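You operate a simulated robot arm through the tools that you are given. There is no shell and no other tool.

You are at the controls of a simulated robot arm. One attempt, no reset.

Task
Fill the empty bath to its FILL line and leave the violet-stained pipe piece soaking in bubbling water.
Fine: it stands in the basket; close the fill knob before the basket goes down. Set down upright: what you pick out.

Only the result counts: the job must be done as asked and must still hold three seconds after the hand-in. Knocking over, shifting, dropping, spilling or breaking anything else fails it.

Robot
A 7-joint arm with a two-finger parallel gripper, fixed in place. Base frame: the origin is on the floor under the middle of its stand, x ahead of it, y to its left, z up. Units: mm, degrees, N and s.
With the tool pointing down near the work surface it reaches from about 240 to 680 mm from the base axis. Its first joint turns from -66.0 to 66.0 degrees. Payload 2.4 kg.
Tool frame: the origin (TCP) lies between the finger pads and is the grasp point; the fingertips stand 30 mm ahead of it; z points along the fingers, y is the line along which they close. The gripper opens to 94 mm. The fingers are 28 mm wide and 10 mm thick; the gripper's body (50 by 96 mm) begins 55 mm behind the TCP.
Orientation is that of the tool frame in the base frame, as a unit quaternion [x, y, z, w]. With the fingers straight down and closing along the base's y, the tool's x points along the base's -x, its y along +y and its z along -z.

Tools
- The arm moves only by the tool jog_arm. Its argument "increments" is a list of rows, each a list of 7 numbers: the turn, a rotation vector about the base's x, y, z in units of 90 degrees (1.0 is 90 degrees), then the shift along the base's x, y, z in units of 250 mm (1.0 is 250 mm), then the gripper command, from -1 (shut) to 1 (fully open), values between in proportion. In form: [[wx, wy, wz, x, y, z, jaw], ...]. A call has 1 to 20 rows; each row is the pose to reach, as a shift and turn from the pose commanded when the call began. A call with a number of a shift or a turn outside -1 to 1 is refused whole. Rows are played at 5 a second. More than 50 mm and 8.6 degrees between two rows, or a gripper value outside its range, and nothing of the call is played. A pose out of reach is approached as far as the arm can. The call stops where the force on the tool passes 40 N (or 10 N more than at its start, if that is more) or the arm is blocked; 0.2 s more then pass. Each finger travels about 153 mm/s and halts on what it meets, pressing with about 38 N; the grip force reading is that of the motor and also rises with nothing between the fingers. The clock runs only during rows and for 0.2 s after the last one: add rows that repeat a pose to give the fingers time. It gives the time, the measured TCP pose, the force on the tool (base axes), the opening and the grip force at its end, in the units of the frame above (readings bear some noise), with the torque about the TCP (base axes, N m) and any sound that the robot's microphone picked up, and new pictures: "views" is both (left out), scene, wrist or none.
- Cameras (640 x 400 px; columns grow to the right, rows downward): "scene" is fixed at [40.3, 478.3, 1454.8]; the picture's right is [-0.80, -0.59, 0.00], its down [-0.25, 0.33, -0.91] and it looks along [0.54, -0.73, -0.42] (base axes); focal length 320 px, centre (320, 200). "wrist" rides on the gripper at [76, 14, -102] in the tool frame; the picture's right is [-0.18, 0.98, 0.00], its down [-0.75, -0.14, -0.64] and it looks along [-0.63, -0.12, 0.77] (tool axes); focal length 243 px, centre (320, 200). There is no depth. A picture from a camera that has moved, and an enlarged one, comes with that camera's place and axes in the base frame and with its lens. The place of the scene camera against the robot may be out by one fixed shift of up to 18 mm in any direction.
- inspect(camera, box): a new picture of the part [left, top, right, bottom] of that camera's present view, enlarged. No time passes.
- job_done(): hands the job in; it is judged then, once.

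Nothing tells you positions but the pictures and the camera data. Unless the task says otherwise, let go and move clear before handing in.

The tools are called after "Emit:" by a JSON object that holds its "op" and its "data". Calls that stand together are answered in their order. jog_arm: Moves the arm, as the interface text tells. Its arguments: {"type":"object","properties":{"increments":{"type":"array"},"views":{"type":"string","enum":["both","scene","wrist","none"]}},"required":["increments"]} The other tools are called the same way: inspect (camera, box) takes an enlarged picture of a part of a camera's view; job_done () hands the job in.

At the start:

```text
t: 0.0
tcp_pos: [352.1, -16.7, 1285.5]
tool_rot: [0.0, 1.0, 0.0, -0.001]
ft_force: [0.1, -1.0, -1.1]
torque: [0.0, -0.04, 0.03]
gripper_width: 94.1
finger_force: 0.1
```

scene: 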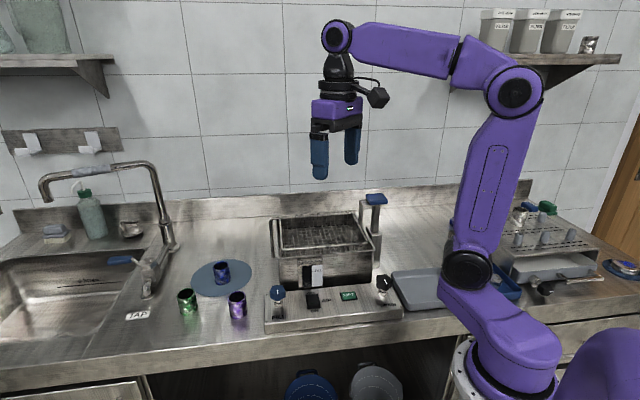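
wrist: 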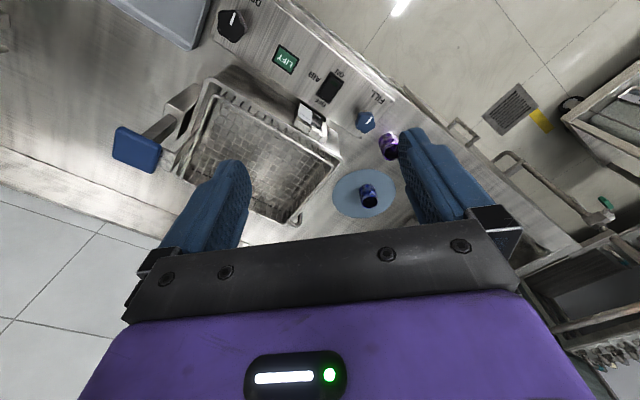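

I see a sink, a bath with a basket, a control panel with knobs and three pipe pieces with stains. I'll look closer at the parts first.

Emit:
{"op": "inspect", "data": {"camera": "scene", "box": [240, 180, 420, 330]}}

Emit:
{"op": "inspect", "data": {"camera": "scene", "box": [160, 240, 280, 330]}}

Emit:
{"op": "inspect", "data": {"camera": "wrist", "box": [100, 0, 460, 240]}}

Emit:
{"op": "inspect", "data": {"camera": "scene", "box": [260, 260, 410, 330]}}

```text
2.67 times, centred on (330, 255) of scene
camera zoom: at [40.3, 478.3, 1454.8], right [-0.8, -0.59, 0.0], down [-0.25, 0.33, -0.91], along [0.54, -0.73, -0.42], focal length 853 px, centre (293, 53)
```

zoom: 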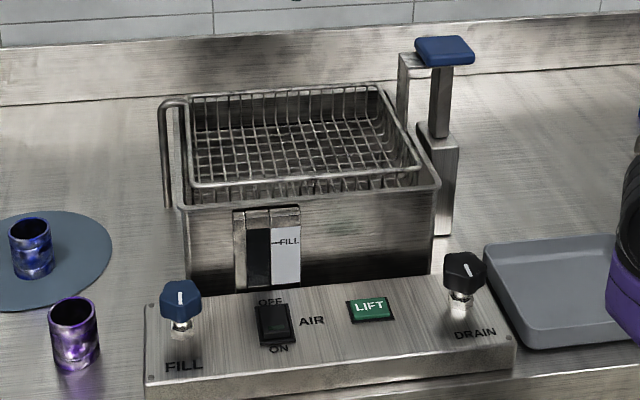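

```text
4.44 times, centred on (220, 285) of scene
camera zoom: at [40.3, 478.3, 1454.8], right [-0.8, -0.59, 0.0], down [-0.25, 0.33, -0.91], along [0.54, -0.73, -0.42], focal length 1421 px, centre (764, -178)
```

zoom: 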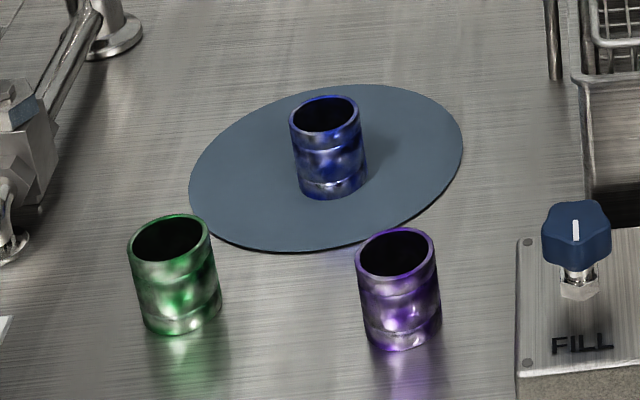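

```text
1.67 times, centred on (280, 120) of wrist
camera zoom: at [276.7, -3.3, 1387.0], right [0.18, 0.98, 0.0], down [0.75, -0.14, 0.64], along [0.63, -0.12, -0.77], focal length 404 px, centre (387, 333)
```

zoom: 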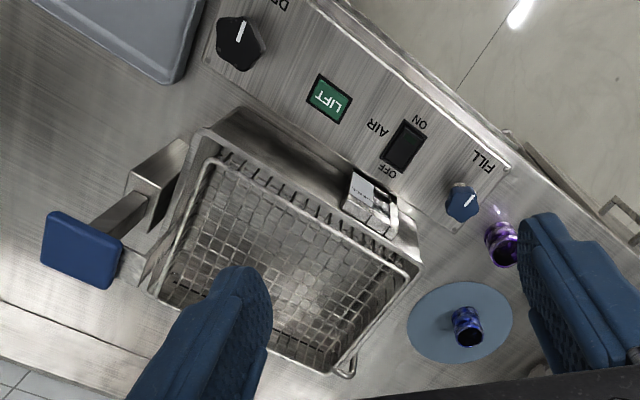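

```text
4.27 times, centred on (335, 295) of scene
camera zoom: at [40.3, 478.3, 1454.8], right [-0.8, -0.59, 0.0], down [-0.25, 0.33, -0.91], along [0.54, -0.73, -0.42], focal length 1364 px, centre (256, -205)
```

zoom: 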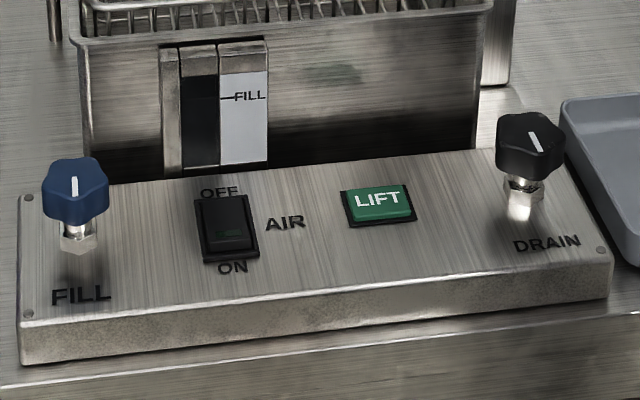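

The bath is empty with its basket raised. Three stained pieces stand to the left, with violet nearest the FILL knob. I'll turn the tool to line up with the counter for a better wrist view.

Emit:
{"op": "jog_arm", "data": {"increments": [[0, 0, -0.08, 0, 0, 0, 1], [0, 0, -0.16, 0, 0, 0, 1], [0, 0, -0.24, 0, 0, 0, 1], [0, 0, -0.32, -0.05, 0, 0, 1], [0, 0, -0.4, -0.1, 0, 0, 1], [0, 0, -0.48, -0.15, 0.05, 0, 1], [0, 0, -0.5, -0.2, 0.1, 0, 1], [0, 0, -0.5, -0.2, 0.1, 0, 1]]}}

```text
t: 1.8
tcp_pos: [302.8, 7.7, 1285.4]
tool_rot: [0.384, 0.924, 0.0, 0.0]
ft_force: [0.5, 0.4, 0.1]
torque: [0.0, 0.03, 0.01]
gripper_width: 94.1
finger_force: 0.1
camera wrist: at [259.1, 71.4, 1387.0], right [0.83, 0.56, 0.0], down [0.43, -0.63, 0.64], along [0.36, -0.53, -0.77], focal length 243 px, centre (320, 200)
```

scene: 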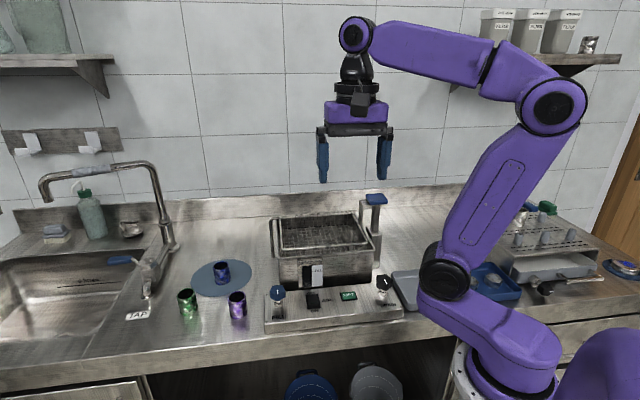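
wrist: 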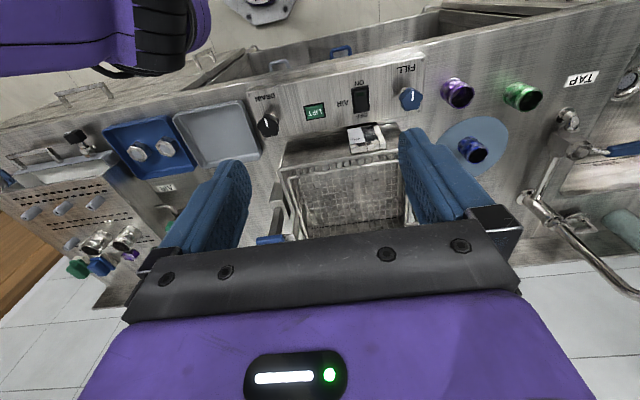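

The picture is inverted, with its top showing the near side. I'll zoom on the panel and pieces to measure positions.

Emit:
{"op": "inspect", "data": {"camera": "wrist", "box": [230, 50, 430, 175]}}

Emit:
{"op": "inspect", "data": {"camera": "wrist", "box": [390, 50, 590, 175]}}

Emit:
{"op": "inspect", "data": {"camera": "wrist", "box": [230, 120, 430, 245]}}

```text
3.20 times, centred on (330, 112) of wrist
camera zoom: at [259.1, 71.4, 1387.0], right [0.83, 0.56, 0.0], down [0.43, -0.63, 0.64], along [0.36, -0.53, -0.77], focal length 776 px, centre (288, 480)
```

zoom: 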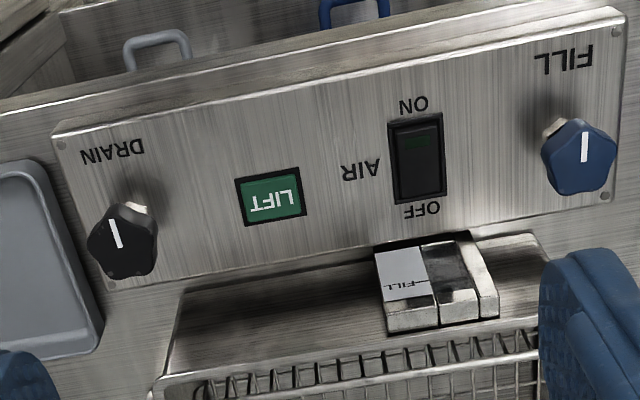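

```text
3.20 times, centred on (490, 112) of wrist
camera zoom: at [259.1, 71.4, 1387.0], right [0.83, 0.56, 0.0], down [0.43, -0.63, 0.64], along [0.36, -0.53, -0.77], focal length 776 px, centre (-224, 480)
```

zoom: 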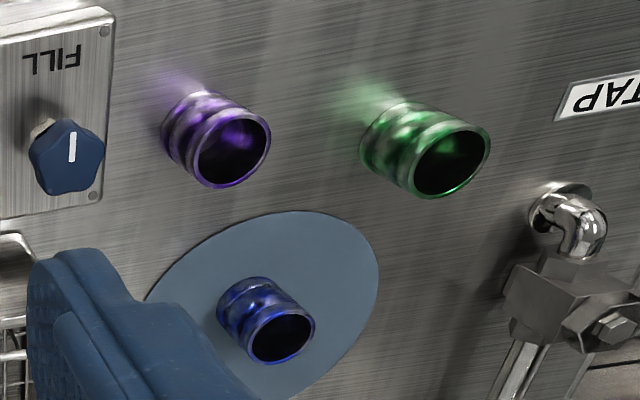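

```text
3.20 times, centred on (330, 182) of wrist
camera zoom: at [259.1, 71.4, 1387.0], right [0.83, 0.56, 0.0], down [0.43, -0.63, 0.64], along [0.36, -0.53, -0.77], focal length 776 px, centre (288, 256)
```

zoom: 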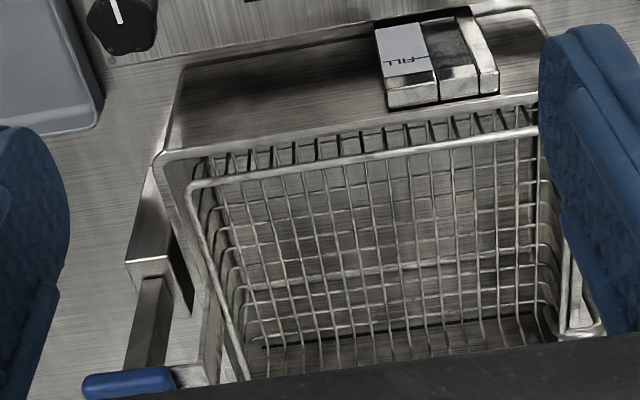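

Both knob marks point toward the wall, so both are probably closed. I'll zoom on the lift mechanism and gauge from the scene camera.

Emit:
{"op": "inspect", "data": {"camera": "scene", "box": [340, 180, 410, 270]}}

Emit:
{"op": "inspect", "data": {"camera": "scene", "box": [260, 205, 350, 290]}}

Emit:
{"op": "inspect", "data": {"camera": "scene", "box": [290, 255, 340, 290]}}

Emit:
{"op": "inspect", "data": {"camera": "scene", "box": [260, 275, 310, 325]}}

```text
4.44 times, centred on (375, 225) of scene
camera zoom: at [40.3, 478.3, 1454.8], right [-0.8, -0.59, 0.0], down [-0.25, 0.33, -0.91], along [0.54, -0.73, -0.42], focal length 1421 px, centre (76, 89)
```

zoom: 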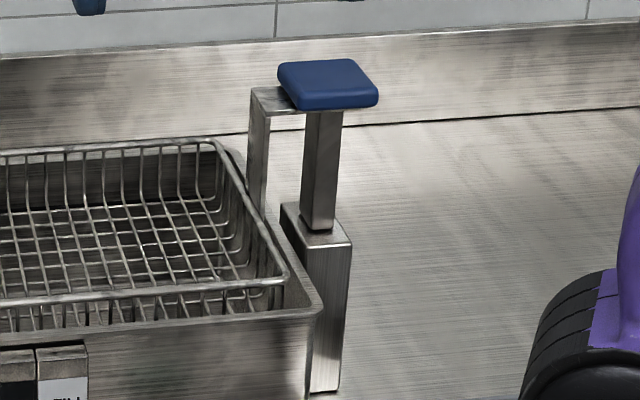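

```text
4.71 times, centred on (305, 248) of scene
camera zoom: at [40.3, 478.3, 1454.8], right [-0.8, -0.59, 0.0], down [-0.25, 0.33, -0.91], along [0.54, -0.73, -0.42], focal length 1504 px, centre (391, -24)
```

zoom: 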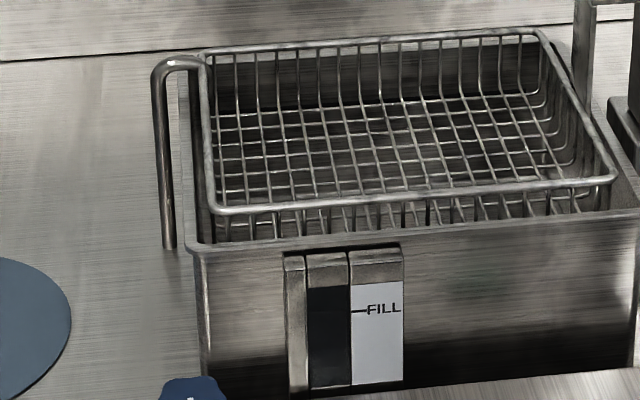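

```text
11.43 times, centred on (315, 272) of scene
camera zoom: at [40.3, 478.3, 1454.8], right [-0.8, -0.59, 0.0], down [-0.25, 0.33, -0.91], along [0.54, -0.73, -0.42], focal length 3654 px, centre (377, -629)
```

zoom: 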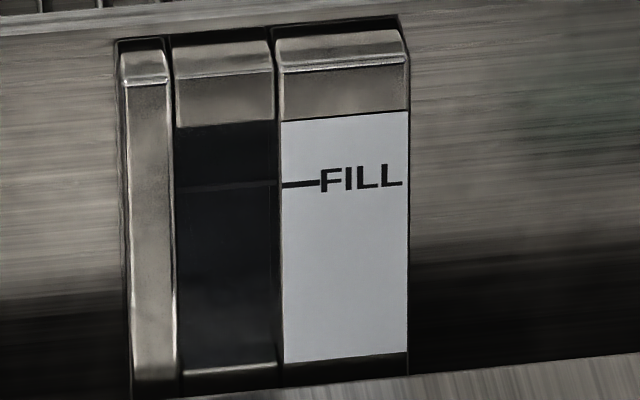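

```text
8.00 times, centred on (285, 300) of scene
camera zoom: at [40.3, 478.3, 1454.8], right [-0.8, -0.59, 0.0], down [-0.25, 0.33, -0.91], along [0.54, -0.73, -0.42], focal length 2558 px, centre (600, -600)
```

zoom: 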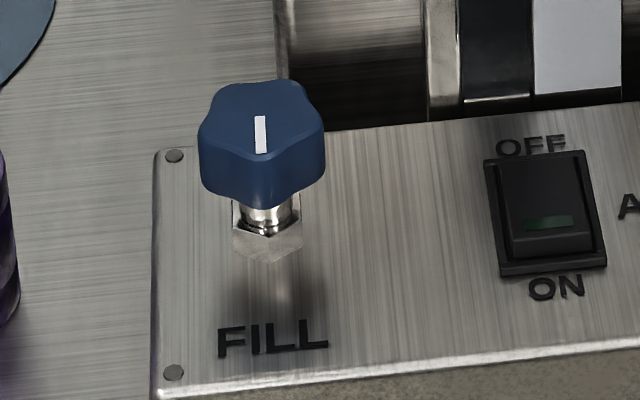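

The blue pad on the lift column looks like the push-down for the basket, and LIFT likely raises it. I'll move closer above the FILL knob and violet piece to triangulate.

Emit:
{"op": "jog_arm", "data": {"increments": [[0, 0, 0, 0.1, 0.02, -0.1, 1], [0, 0, 0, 0.2, 0.04, -0.2, 1], [0, 0, 0, 0.3, 0.06, -0.3, 1], [0, 0, 0, 0.4, 0.08, -0.4, 1], [0, 0, 0, 0.5, 0.11, -0.5, 1], [0, 0, 0, 0.6, 0.13, -0.6, 1], [0, 0, 0, 0.7, 0.15, -0.7, 1], [0, 0, 0, 0.789, 0.169, -0.8, 1], [0, 0, 0, 0.789, 0.169, -0.8, 1]]}}

```text
t: 3.8
tcp_pos: [499.7, 50.7, 1086.2]
tool_rot: [0.382, 0.924, 0.0, 0.0]
ft_force: [0.6, -0.8, -0.6]
torque: [0.02, -0.03, 0.02]
gripper_width: 94.2
finger_force: 0.0
camera wrist: at [456.6, 114.1, 1187.1], right [0.83, 0.56, 0.0], down [0.43, -0.63, 0.64], along [0.36, -0.53, -0.77], focal length 243 px, centre (320, 200)
```

scene: 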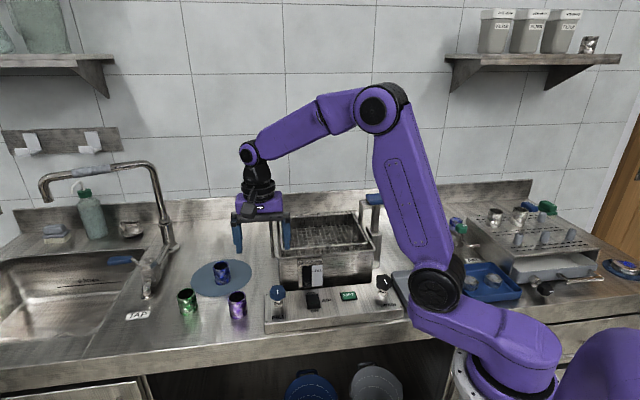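
wrist: 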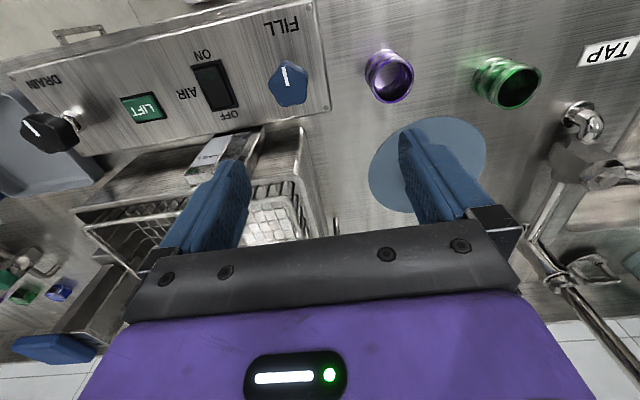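

Emit:
{"op": "inspect", "data": {"camera": "wrist", "box": [230, 10, 430, 135]}}

Emit:
{"op": "inspect", "data": {"camera": "wrist", "box": [0, 40, 200, 165]}}

Emit:
{"op": "inspect", "data": {"camera": "wrist", "box": [100, 40, 300, 165]}}

Emit:
{"op": "inspect", "data": {"camera": "wrist", "box": [60, 120, 360, 250]}}

```text
3.20 times, centred on (330, 72) of wrist
camera zoom: at [456.6, 114.1, 1187.1], right [0.83, 0.56, 0.0], down [0.43, -0.63, 0.64], along [0.36, -0.53, -0.77], focal length 776 px, centre (288, 608)
```

zoom: 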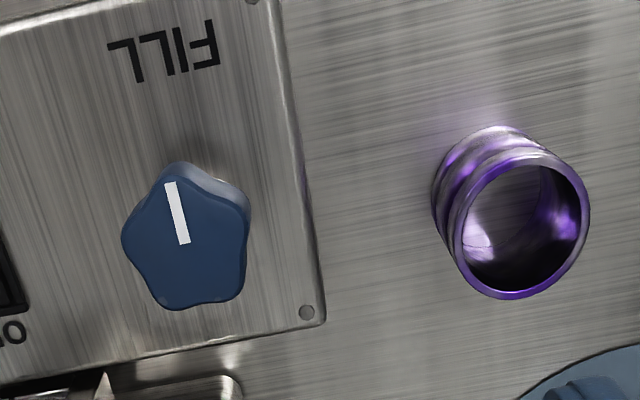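

```text
3.20 times, centred on (100, 102) of wrist
camera zoom: at [456.6, 114.1, 1187.1], right [0.83, 0.56, 0.0], down [0.43, -0.63, 0.64], along [0.36, -0.53, -0.77], focal length 776 px, centre (1024, 512)
```

zoom: 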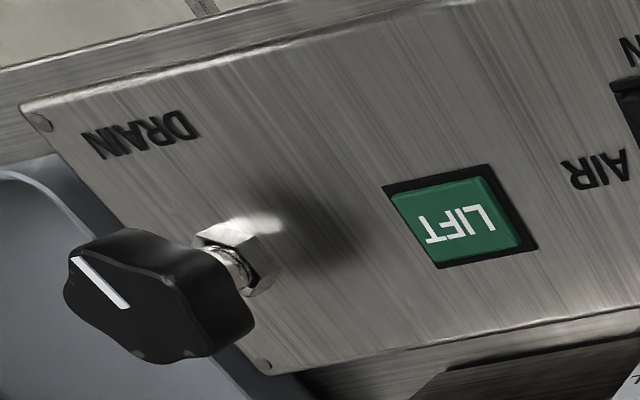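

```text
3.20 times, centred on (200, 102) of wrist
camera zoom: at [456.6, 114.1, 1187.1], right [0.83, 0.56, 0.0], down [0.43, -0.63, 0.64], along [0.36, -0.53, -0.77], focal length 776 px, centre (704, 512)
```

zoom: 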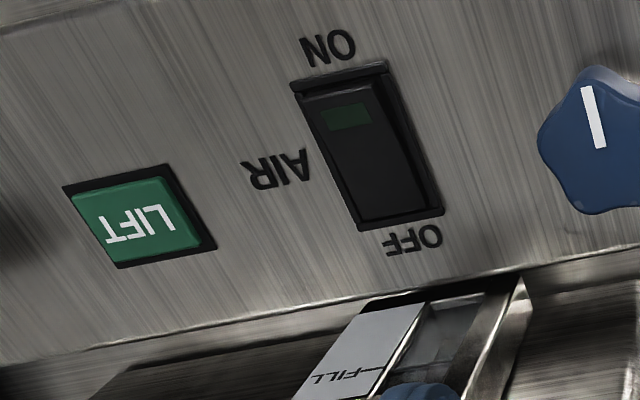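

```text
2.13 times, centred on (210, 185) of wrist
camera zoom: at [456.6, 114.1, 1187.1], right [0.83, 0.56, 0.0], down [0.43, -0.63, 0.64], along [0.36, -0.53, -0.77], focal length 518 px, centre (555, 232)
```

zoom: 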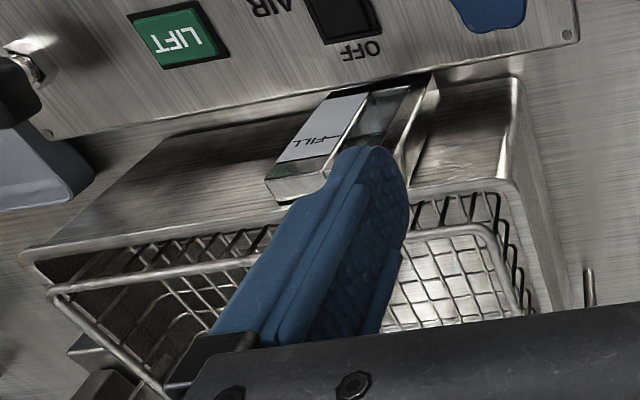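

The estimates from the views: FILL knob top about (467, 49, 957), violet piece top about (548, 102, 938), AIR (407, -9, 913), LIFT (348, -78, 909). The basket is centred near (499, -163) with its rim at z 1011, and the blue pad is near (388, -274, 1092). Next I'll hover over the violet piece and check alignment.

Emit:
{"op": "jog_arm", "data": {"increments": [[0, 0, 0, 0.064, 0.07, -0.05, 0.6], [0, 0, 0, 0.128, 0.14, -0.12, 0.6], [0, 0, 0, 0.193, 0.207, -0.2, 0.6], [0, 0, 0, 0.193, 0.207, -0.3, 0.6], [0, 0, 0, 0.193, 0.207, -0.344, 0.6], [0, 0, 0, 0.193, 0.207, -0.344, 0.6]]}}

```text
t: 5.2
tcp_pos: [549.6, 101.2, 998.8]
tool_rot: [0.383, 0.924, 0.0, 0.0]
ft_force: [-0.4, 0.1, -0.6]
torque: [0.01, -0.03, 0.0]
gripper_width: 75.4
finger_force: 0.2
camera wrist: at [505.0, 165.5, 1101.2], right [0.83, 0.56, 0.0], down [0.43, -0.63, 0.64], along [0.36, -0.53, -0.77], focal length 243 px, centre (320, 200)
```

scene: 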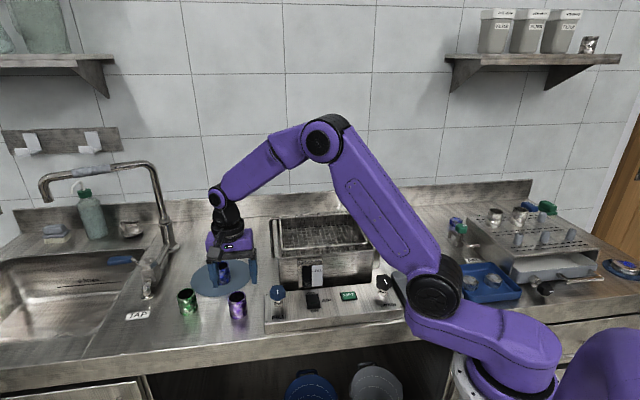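
wrist: 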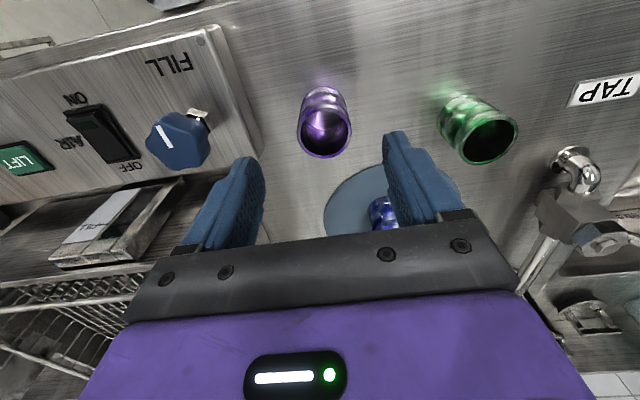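

Emit:
{"op": "inspect", "data": {"camera": "wrist", "box": [260, 70, 400, 170]}}

Emit:
{"op": "inspect", "data": {"camera": "wrist", "box": [130, 20, 290, 150]}}

Emit:
{"op": "inspect", "data": {"camera": "wrist", "box": [180, 60, 480, 250]}}

```text
4.00 times, centred on (330, 120) of wrist
camera zoom: at [505.0, 165.5, 1101.2], right [0.83, 0.56, 0.0], down [0.43, -0.63, 0.64], along [0.36, -0.53, -0.77], focal length 970 px, centre (280, 520)
```

zoom: 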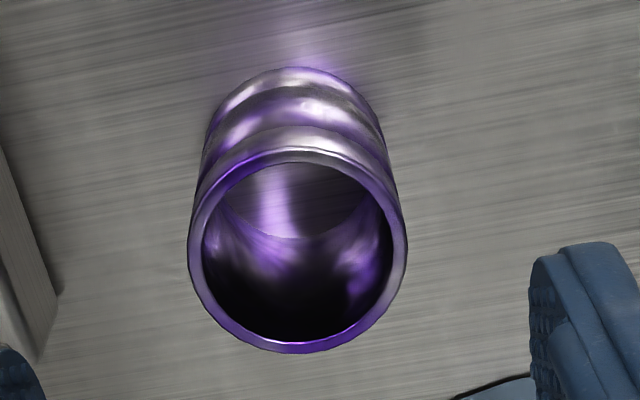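

```text
3.08 times, centred on (210, 85) of wrist
camera zoom: at [505.0, 165.5, 1101.2], right [0.83, 0.56, 0.0], down [0.43, -0.63, 0.64], along [0.36, -0.53, -0.77], focal length 746 px, centre (658, 554)
```

zoom: 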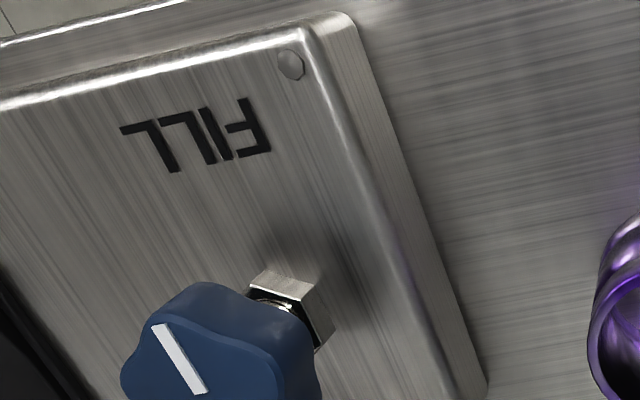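

```text
2.11 times, centred on (330, 155) of wrist
camera zoom: at [505.0, 165.5, 1101.2], right [0.83, 0.56, 0.0], down [0.43, -0.63, 0.64], along [0.36, -0.53, -0.77], focal length 511 px, centre (299, 295)
```

zoom: 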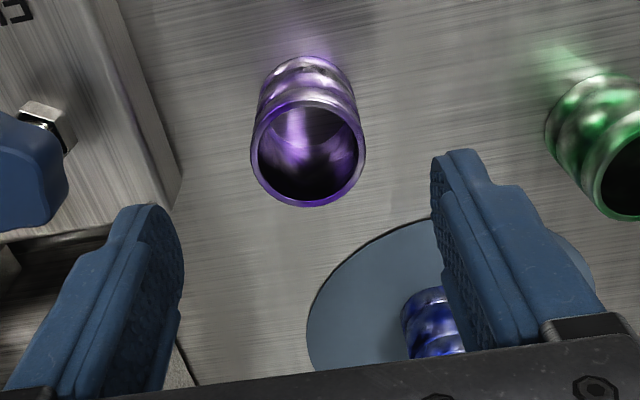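

The violet piece is at about (552, 102), from z 884 to 928, and stands between the fingers. I'll descend and grip it.

Emit:
{"op": "jog_arm", "data": {"increments": [[0, 0, 0, 0.018, 0, -0.1, 0.6], [0, 0, 0, 0.018, 0, -0.2, 0.6], [0, 0, 0, 0.018, 0, -0.28, 0.6], [0, 0, 0, 0.018, 0, -0.31, 0.6], [0, 0, 0, 0.018, 0, -0.31, 0.6]]}}

```text
t: 6.4
tcp_pos: [552.1, 103.1, 922.8]
tool_rot: [0.383, 0.924, 0.001, 0.0]
ft_force: [-0.4, 0.1, -0.1]
torque: [-0.04, 0.04, 0.0]
gripper_width: 75.2
finger_force: 0.1
camera wrist: at [509.3, 165.7, 1023.8], right [0.83, 0.56, 0.0], down [0.43, -0.63, 0.64], along [0.36, -0.53, -0.77], focal length 243 px, centre (320, 200)
```

scene: 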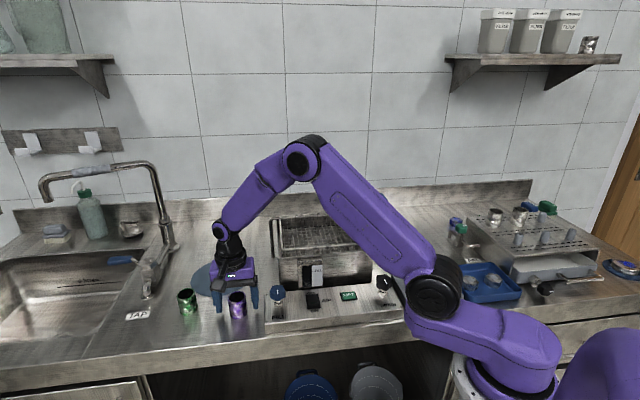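
wrist: 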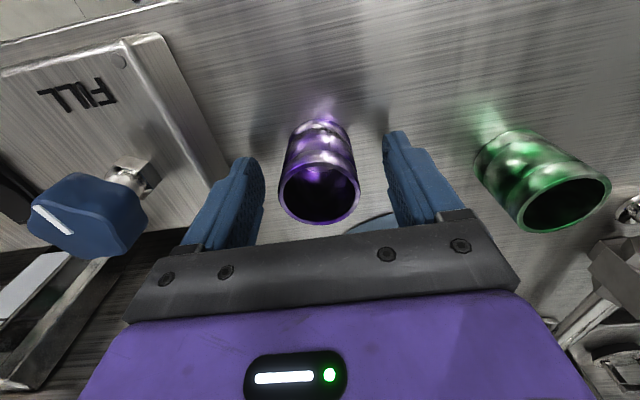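

The piece is centred between the fingers. Closing now.

Emit:
{"op": "jog_arm", "data": {"increments": [[0, 0, 0, 0, 0, 0, -0.2], [0, 0, 0, 0, 0, 0, -0.6], [0, 0, 0, 0, 0, 0, -1], [0, 0, 0, 0, 0, 0, -1]]}}

```text
t: 7.4
tcp_pos: [553.4, 101.8, 922.2]
tool_rot: [0.383, 0.924, -0.001, 0.0]
ft_force: [-0.2, 0.4, -0.8]
torque: [0.02, -0.02, -0.02]
gripper_width: 41.5
finger_force: 37.8
camera wrist: at [509.3, 165.7, 1024.0], right [0.83, 0.56, 0.0], down [0.43, -0.63, 0.64], along [0.36, -0.53, -0.77], focal length 243 px, centre (320, 200)
```

scene: 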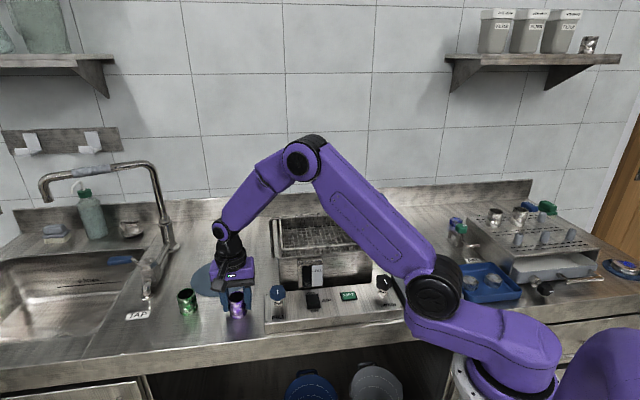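
wrist: 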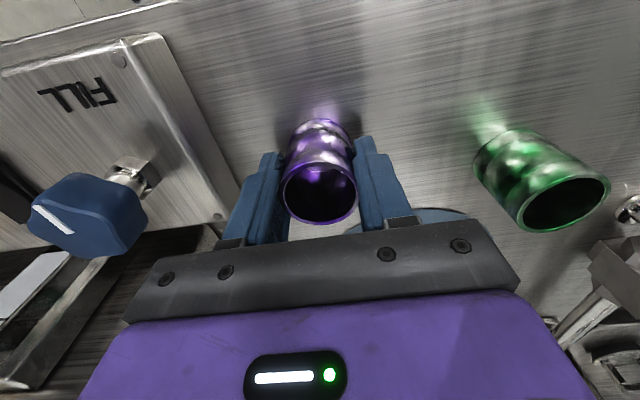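

Gripped at 41.5 mm wide. Lifting straight up, then across to the basket.

Emit:
{"op": "jog_arm", "data": {"increments": [[0, 0, 0, 0, 0, 0.15, -1], [0, 0, 0, 0, 0, 0.3, -1], [0, 0, 0, 0, 0, 0.5, -1], [0, 0, 0, 0, 0, 0.7, -1], [0, 0, 0, -0.02, -0.1, 0.8, -1], [0, 0, 0, -0.05, -0.25, 0.8, -1], [0, 0, 0, -0.08, -0.4, 0.8, -1], [0, 0, 0, -0.11, -0.55, 0.8, -1], [0, 0, 0, -0.14, -0.7, 0.8, -1], [0, 0, 0, -0.17, -0.82, 0.8, -1], [0, 0, 0, -0.18, -0.85, 0.8, -1], [0, 0, 0, -0.18, -0.85, 0.8, -1]]}}

```text
t: 10.0
tcp_pos: [507.6, -110.7, 1122.3]
tool_rot: [0.382, 0.924, 0.0, 0.0]
ft_force: [0.1, 0.3, -2.6]
torque: [0.01, -0.01, 0.04]
gripper_width: 41.1
finger_force: 38.4
camera wrist: at [464.0, -47.8, 1223.5], right [0.83, 0.56, 0.0], down [0.43, -0.63, 0.64], along [0.36, -0.53, -0.77], focal length 243 px, centre (320, 200)
```

scene: 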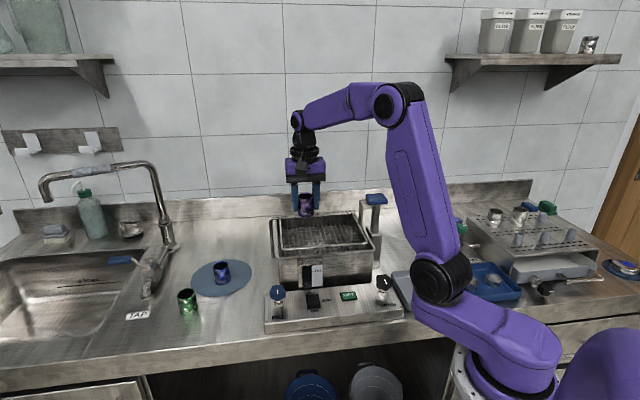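
wrist: 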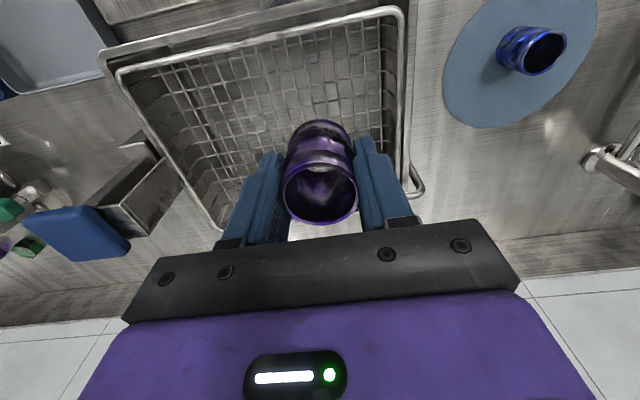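

Now over the basket. I'll zoom to work out the basket floor height before lowering.

Emit:
{"op": "inspect", "data": {"camera": "wrist", "box": [90, 0, 430, 212]}}

Emit:
{"op": "inspect", "data": {"camera": "scene", "box": [260, 180, 390, 290]}}

```text
1.88 times, centred on (260, 106) of wrist
camera zoom: at [464.0, -47.8, 1223.5], right [0.83, 0.56, 0.0], down [0.43, -0.63, 0.64], along [0.36, -0.53, -0.77], focal length 457 px, centre (433, 377)
```

zoom: 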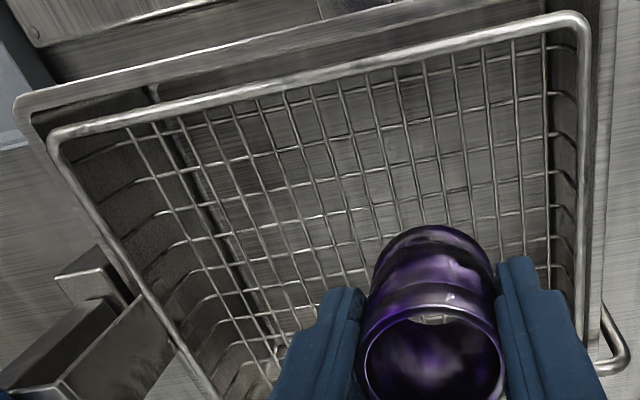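

```text
3.64 times, centred on (325, 235) of scene
camera zoom: at [40.3, 478.2, 1454.8], right [-0.8, -0.59, 0.0], down [-0.25, 0.33, -0.91], along [0.54, -0.73, -0.42], focal length 1163 px, centre (302, 73)
```

zoom: 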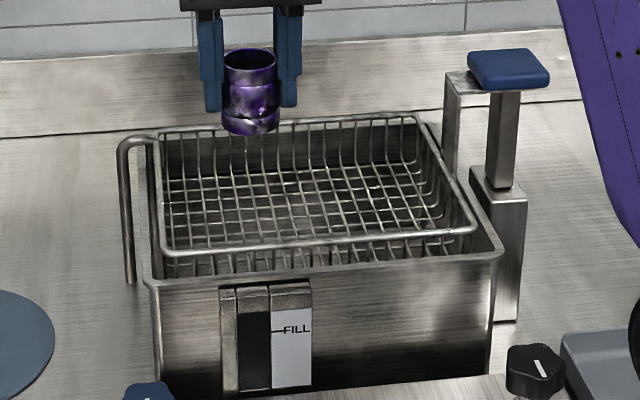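

Emit:
{"op": "inspect", "data": {"camera": "wrist", "box": [110, 50, 210, 130]}}

Emit:
{"op": "inspect", "data": {"camera": "wrist", "box": [350, 0, 430, 100]}}

Emit:
{"op": "inspect", "data": {"camera": "scene", "box": [270, 210, 340, 260]}}

```text
5.00 times, centred on (160, 90) of wrist
camera zoom: at [464.0, -47.8, 1223.5], right [0.83, 0.56, 0.0], down [0.43, -0.63, 0.64], along [0.36, -0.53, -0.77], focal length 1213 px, centre (1120, 750)
```

zoom: 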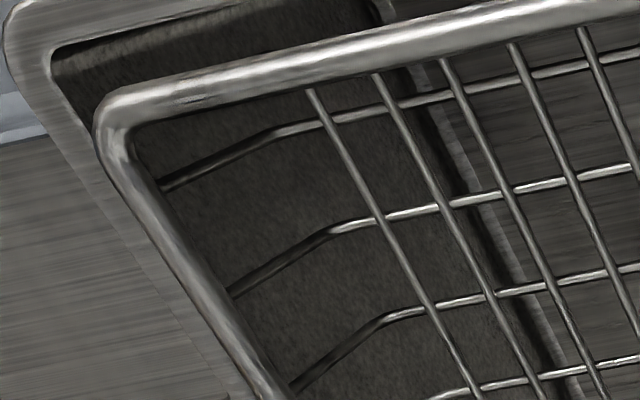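

```text
4.00 times, centred on (390, 50) of wrist
camera zoom: at [464.0, -47.8, 1223.5], right [0.83, 0.56, 0.0], down [0.43, -0.63, 0.64], along [0.36, -0.53, -0.77], focal length 970 px, centre (40, 800)
```

zoom: 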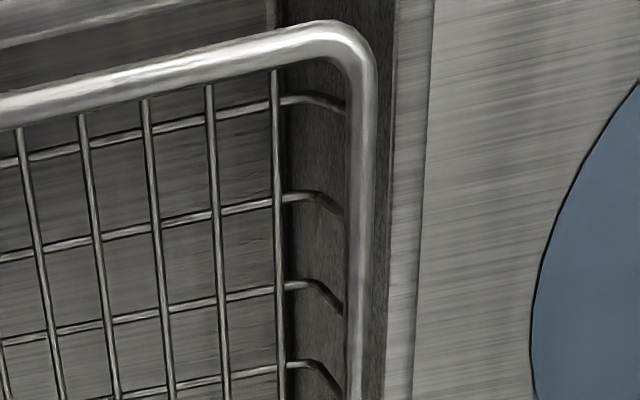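

```text
8.00 times, centred on (305, 235) of scene
camera zoom: at [40.3, 478.2, 1454.8], right [-0.8, -0.59, 0.0], down [-0.25, 0.33, -0.91], along [0.54, -0.73, -0.42], focal length 2558 px, centre (440, -80)
```

zoom: 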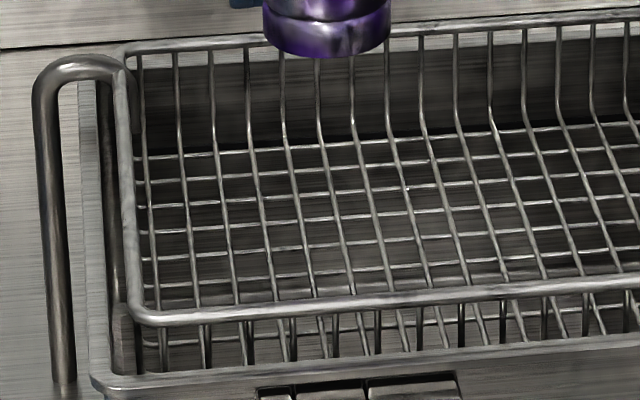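

The basket floor is at about z 965. I'll centre over the basket and descend partway.

Emit:
{"op": "jog_arm", "data": {"increments": [[0, 0, 0, -0.016, -0.1, 0, -1], [0, 0, 0, -0.032, -0.21, 0, -1], [0, 0, 0, -0.032, -0.21, -0.12, -1], [0, 0, 0, -0.032, -0.21, -0.24, -1], [0, 0, 0, -0.032, -0.21, -0.33, -1], [0, 0, 0, -0.032, -0.21, -0.4, -1], [0, 0, 0, -0.032, -0.21, -0.43, -1], [0, 0, 0, -0.032, -0.21, -0.43, -1]]}}

```text
t: 11.8
tcp_pos: [499.7, -162.0, 1015.6]
tool_rot: [0.382, 0.924, -0.001, 0.001]
ft_force: [0.4, -0.1, 5.2]
torque: [0.06, 0.13, 0.06]
gripper_width: 41.2
finger_force: 38.3
camera wrist: at [456.5, -99.2, 1116.6], right [0.83, 0.56, 0.0], down [0.43, -0.63, 0.64], along [0.36, -0.53, -0.77], focal length 243 px, centre (320, 200)
```

scene: 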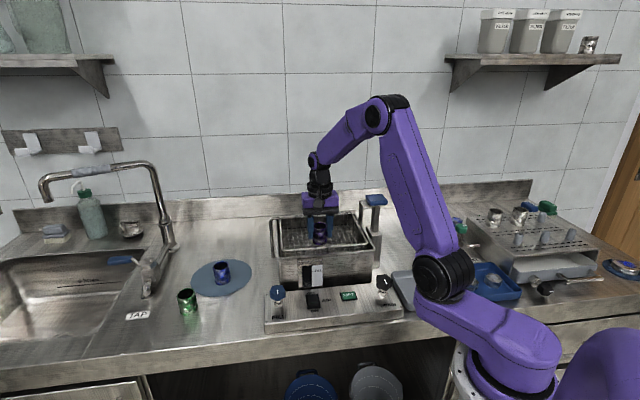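
wrist: 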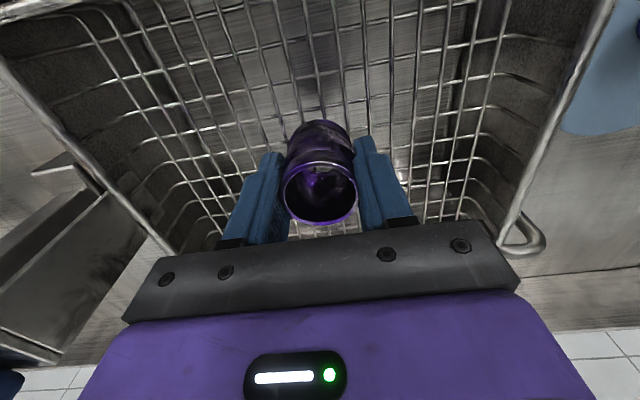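

The force rose by about 8 N, so the pipe is touching the basket floor already. I'll look closely.

Emit:
{"op": "inspect", "data": {"camera": "scene", "box": [260, 180, 390, 290]}}

Emit:
{"op": "inspect", "data": {"camera": "wrist", "box": [230, 100, 430, 240]}}

Emit:
{"op": "inspect", "data": {"camera": "scene", "box": [290, 205, 350, 260]}}

```text
3.64 times, centred on (325, 235) of scene
camera zoom: at [40.2, 478.3, 1454.8], right [-0.8, -0.59, 0.0], down [-0.25, 0.33, -0.91], along [0.54, -0.73, -0.42], focal length 1163 px, centre (302, 73)
```

zoom: 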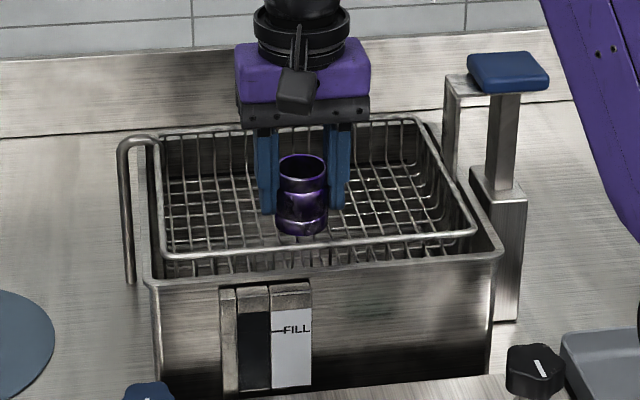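

```text
2.86 times, centred on (330, 170) of wrist
camera zoom: at [456.5, -99.2, 1116.6], right [0.83, 0.56, 0.0], down [0.43, -0.63, 0.64], along [0.36, -0.53, -0.77], focal length 693 px, centre (291, 286)
```

zoom: 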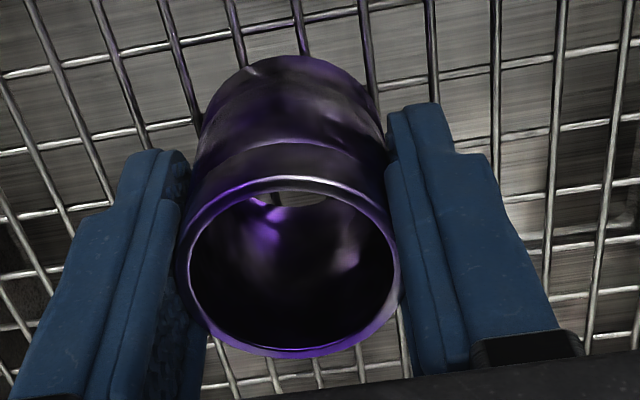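

```text
7.27 times, centred on (320, 232) of scene
camera zoom: at [40.2, 478.3, 1454.8], right [-0.8, -0.59, 0.0], down [-0.25, 0.33, -0.91], along [0.54, -0.73, -0.42], focal length 2325 px, centre (320, -36)
```

zoom: 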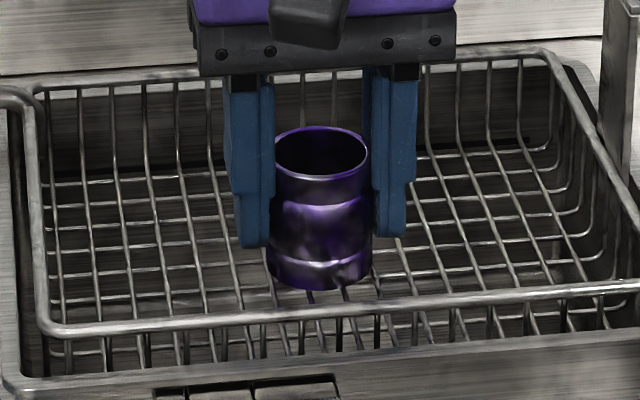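

The pipe is standing on the mesh and the lift only gave slightly. I'll ease up 1 mm, release and retreat straight up.

Emit:
{"op": "jog_arm", "data": {"increments": [[0, 0, 0, 0, 0, 0.004, -1], [0, 0, 0, 0, 0, 0.004, 0.1], [0, 0, 0, 0, 0, 0.004, 0.5], [0, 0, 0, 0, 0, 0.004, 0.6], [0, 0, 0, 0, 0, 0.004, 0.6]]}}

```text
t: 13.0
tcp_pos: [500.9, -162.1, 1015.6]
tool_rot: [0.383, 0.924, 0.001, 0.001]
ft_force: [-0.5, -0.3, -0.2]
torque: [0.02, -0.01, 0.01]
gripper_width: 75.3
finger_force: 0.0
camera wrist: at [456.4, -99.2, 1117.4], right [0.83, 0.56, 0.0], down [0.43, -0.63, 0.64], along [0.36, -0.53, -0.77], focal length 243 px, centre (320, 200)
```

scene: 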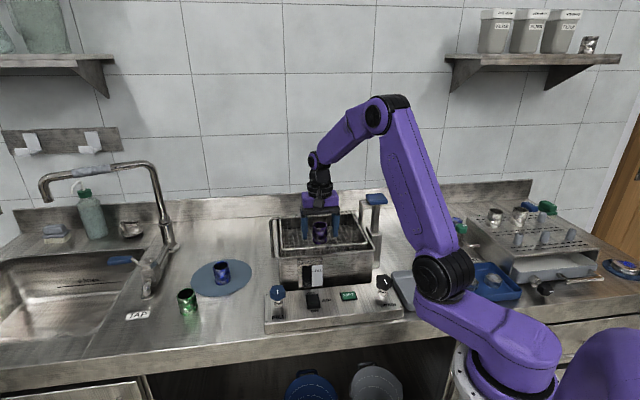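
wrist: 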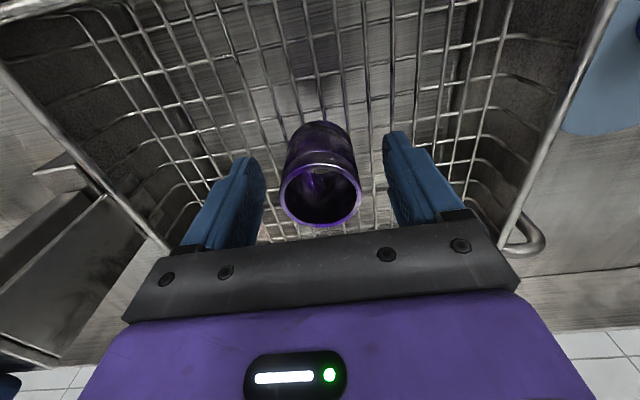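

The violet piece stands free in the basket. Retreating up and moving over to hover above the FILL knob, with the grip turned to match its five lobes.

Emit:
{"op": "jog_arm", "data": {"increments": [[0, 0, 0, 0, 0, 0.06, 0.6], [0, 0, 0, 0, 0, 0.2, 0.6], [0, 0, 0, 0, 0, 0.4, 0.6], [0, 0, -0.03, -0.02, 0.15, 0.4, 0.6], [0, 0, -0.06, -0.045, 0.3, 0.4, 0.6], [0, 0, -0.1, -0.07, 0.45, 0.4, 0.6], [0, 0, -0.13, -0.09, 0.6, 0.4, 0.6], [0, 0, -0.16, -0.11, 0.75, 0.4, 0.6], [0, 0, -0.191, -0.128, 0.846, 0.4, 0.6], [0, 0, -0.191, -0.128, 0.846, 0.25, 0.6], [0, 0, -0.191, -0.128, 0.846, 0.1, 0.6], [0, 0, -0.191, -0.128, 0.846, 0.0, 0.6], [0, 0, -0.191, -0.128, 0.846, 0.0, 0.6]]}}

```text
t: 15.8
tcp_pos: [469.4, 49.0, 1015.6]
tool_rot: [0.517, 0.856, 0.0, 0.0]
ft_force: [0.2, 0.7, -0.2]
torque: [0.03, 0.02, -0.03]
gripper_width: 75.0
finger_force: 0.1
camera wrist: at [445.6, 121.9, 1116.9], right [0.96, 0.3, 0.0], down [0.23, -0.73, 0.64], along [0.19, -0.61, -0.77], focal length 243 px, centre (320, 200)
```

scene: 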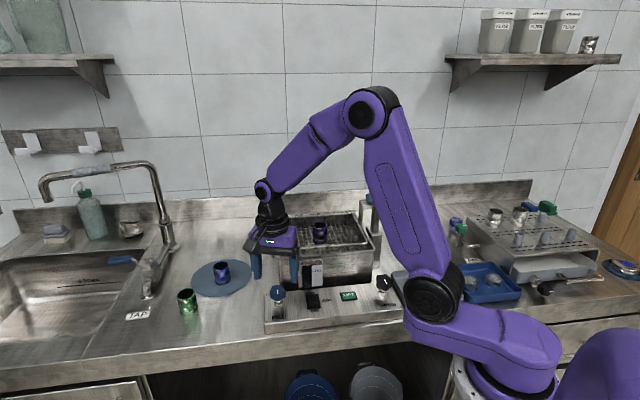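
wrist: 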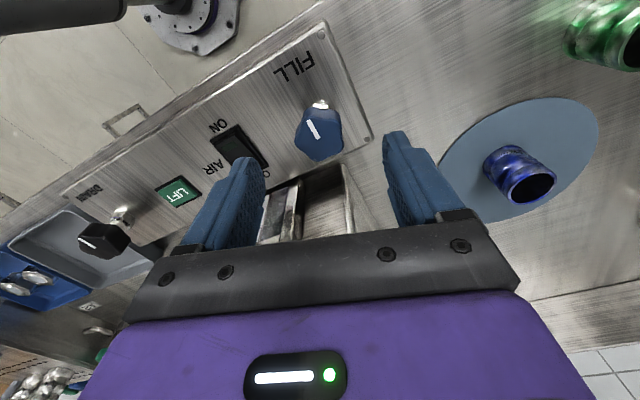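

Emit:
{"op": "inspect", "data": {"camera": "wrist", "box": [260, 70, 400, 170]}}

Emit:
{"op": "inspect", "data": {"camera": "scene", "box": [260, 200, 360, 300]}}

```text
4.00 times, centred on (330, 120) of wrist
camera zoom: at [445.6, 121.9, 1116.9], right [0.96, 0.3, 0.0], down [0.23, -0.73, 0.64], along [0.19, -0.61, -0.77], focal length 970 px, centre (280, 520)
```

zoom: 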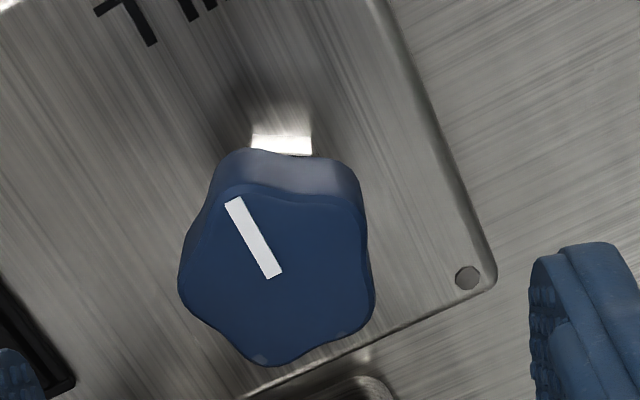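

```text
4.00 times, centred on (310, 250) of scene
camera zoom: at [40.3, 478.3, 1454.8], right [-0.8, -0.59, 0.0], down [-0.25, 0.33, -0.91], along [0.54, -0.73, -0.42], focal length 1279 px, centre (360, 0)
```

zoom: 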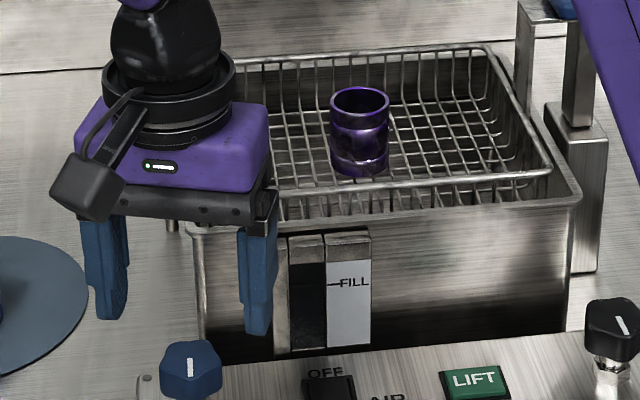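

The grip is aligned over the FILL knob. Descending to knob height with the fingers open.

Emit:
{"op": "jog_arm", "data": {"increments": [[0, 0, 0, 0, 0, -0.1, 0.3], [0, 0, 0, 0, 0, -0.2, 0.3], [0, 0, 0, 0, 0, -0.25, 0.3], [0, 0, 0, 0, 0, -0.25, 0.3]]}}

```text
t: 16.8
tcp_pos: [467.9, 49.2, 952.2]
tool_rot: [0.517, 0.856, 0.001, 0.0]
ft_force: [0.0, 0.0, -0.1]
torque: [0.0, 0.0, 0.02]
gripper_width: 61.2
finger_force: 0.1
camera wrist: at [445.0, 121.2, 1054.6], right [0.96, 0.3, 0.0], down [0.23, -0.73, 0.64], along [0.19, -0.61, -0.77], focal length 243 px, centre (320, 200)
```

scene: 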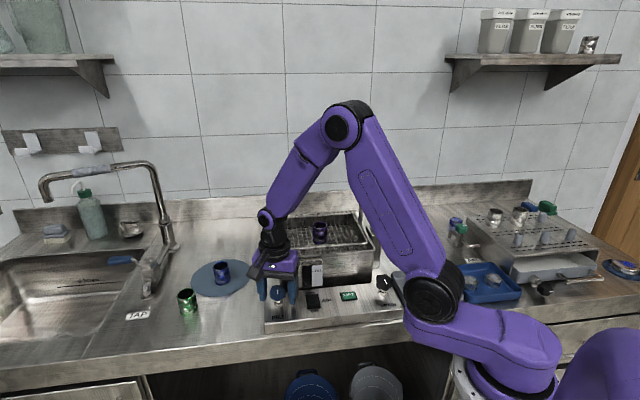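
wrist: 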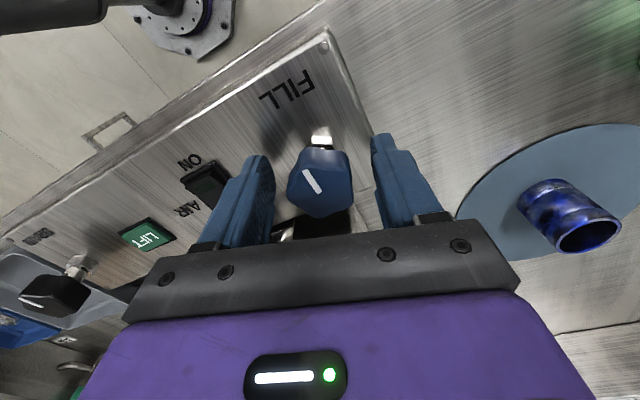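

Emit:
{"op": "jog_arm", "data": {"increments": [[0, 0, 0, 0, 0, 0, 0.0], [0, 0, 0, 0, 0, 0, -0.3], [0, 0, 0, 0, 0, 0, -1], [0, 0, 0, 0, 0, 0, -1]]}}

Emit:
{"op": "inspect", "data": {"camera": "wrist", "box": [240, 110, 400, 230]}}

Emit:
{"op": "inspect", "data": {"camera": "scene", "box": [260, 220, 360, 320]}}

```text
t: 17.8
tcp_pos: [468.4, 47.5, 953.8]
tool_rot: [0.517, 0.856, 0.0, 0.001]
ft_force: [4.8, 2.4, -5.6]
torque: [0.0, -0.22, -0.01]
gripper_width: 34.2
finger_force: 45.4
camera wrist: at [445.3, 121.5, 1054.8], right [0.96, 0.3, 0.0], down [0.23, -0.73, 0.64], along [0.19, -0.61, -0.77], focal length 243 px, centre (320, 200)
```

scene: 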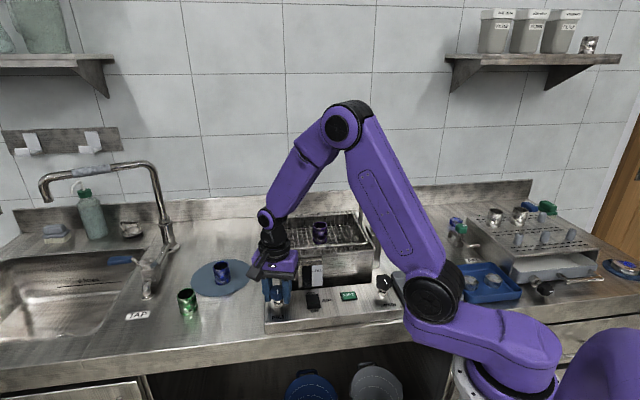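
wrist: 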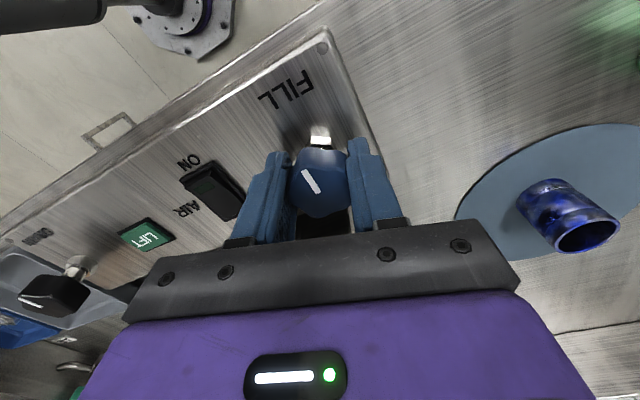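

```text
3.33 times, centred on (320, 170) of wrist
camera zoom: at [445.3, 121.5, 1054.8], right [0.96, 0.3, 0.0], down [0.23, -0.73, 0.64], along [0.19, -0.61, -0.77], focal length 809 px, centre (320, 300)
```

zoom: 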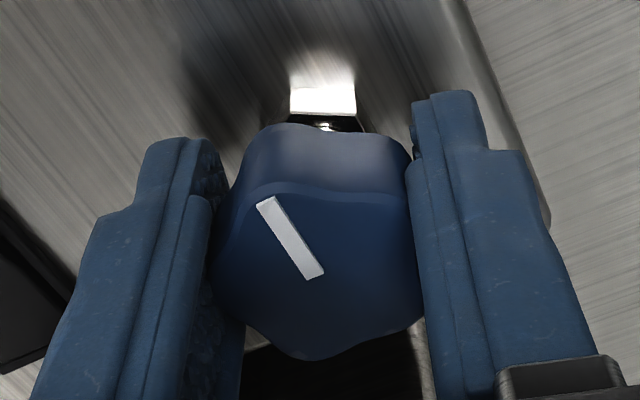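

```text
4.00 times, centred on (310, 270) of scene
camera zoom: at [40.5, 478.3, 1454.7], right [-0.8, -0.59, 0.0], down [-0.25, 0.33, -0.91], along [0.54, -0.73, -0.42], focal length 1279 px, centre (360, -80)
```

zoom: 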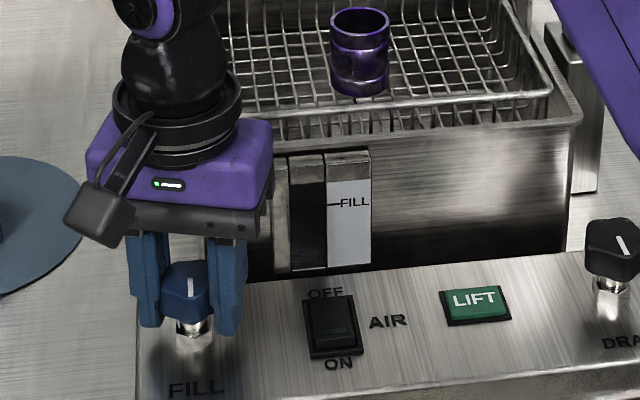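

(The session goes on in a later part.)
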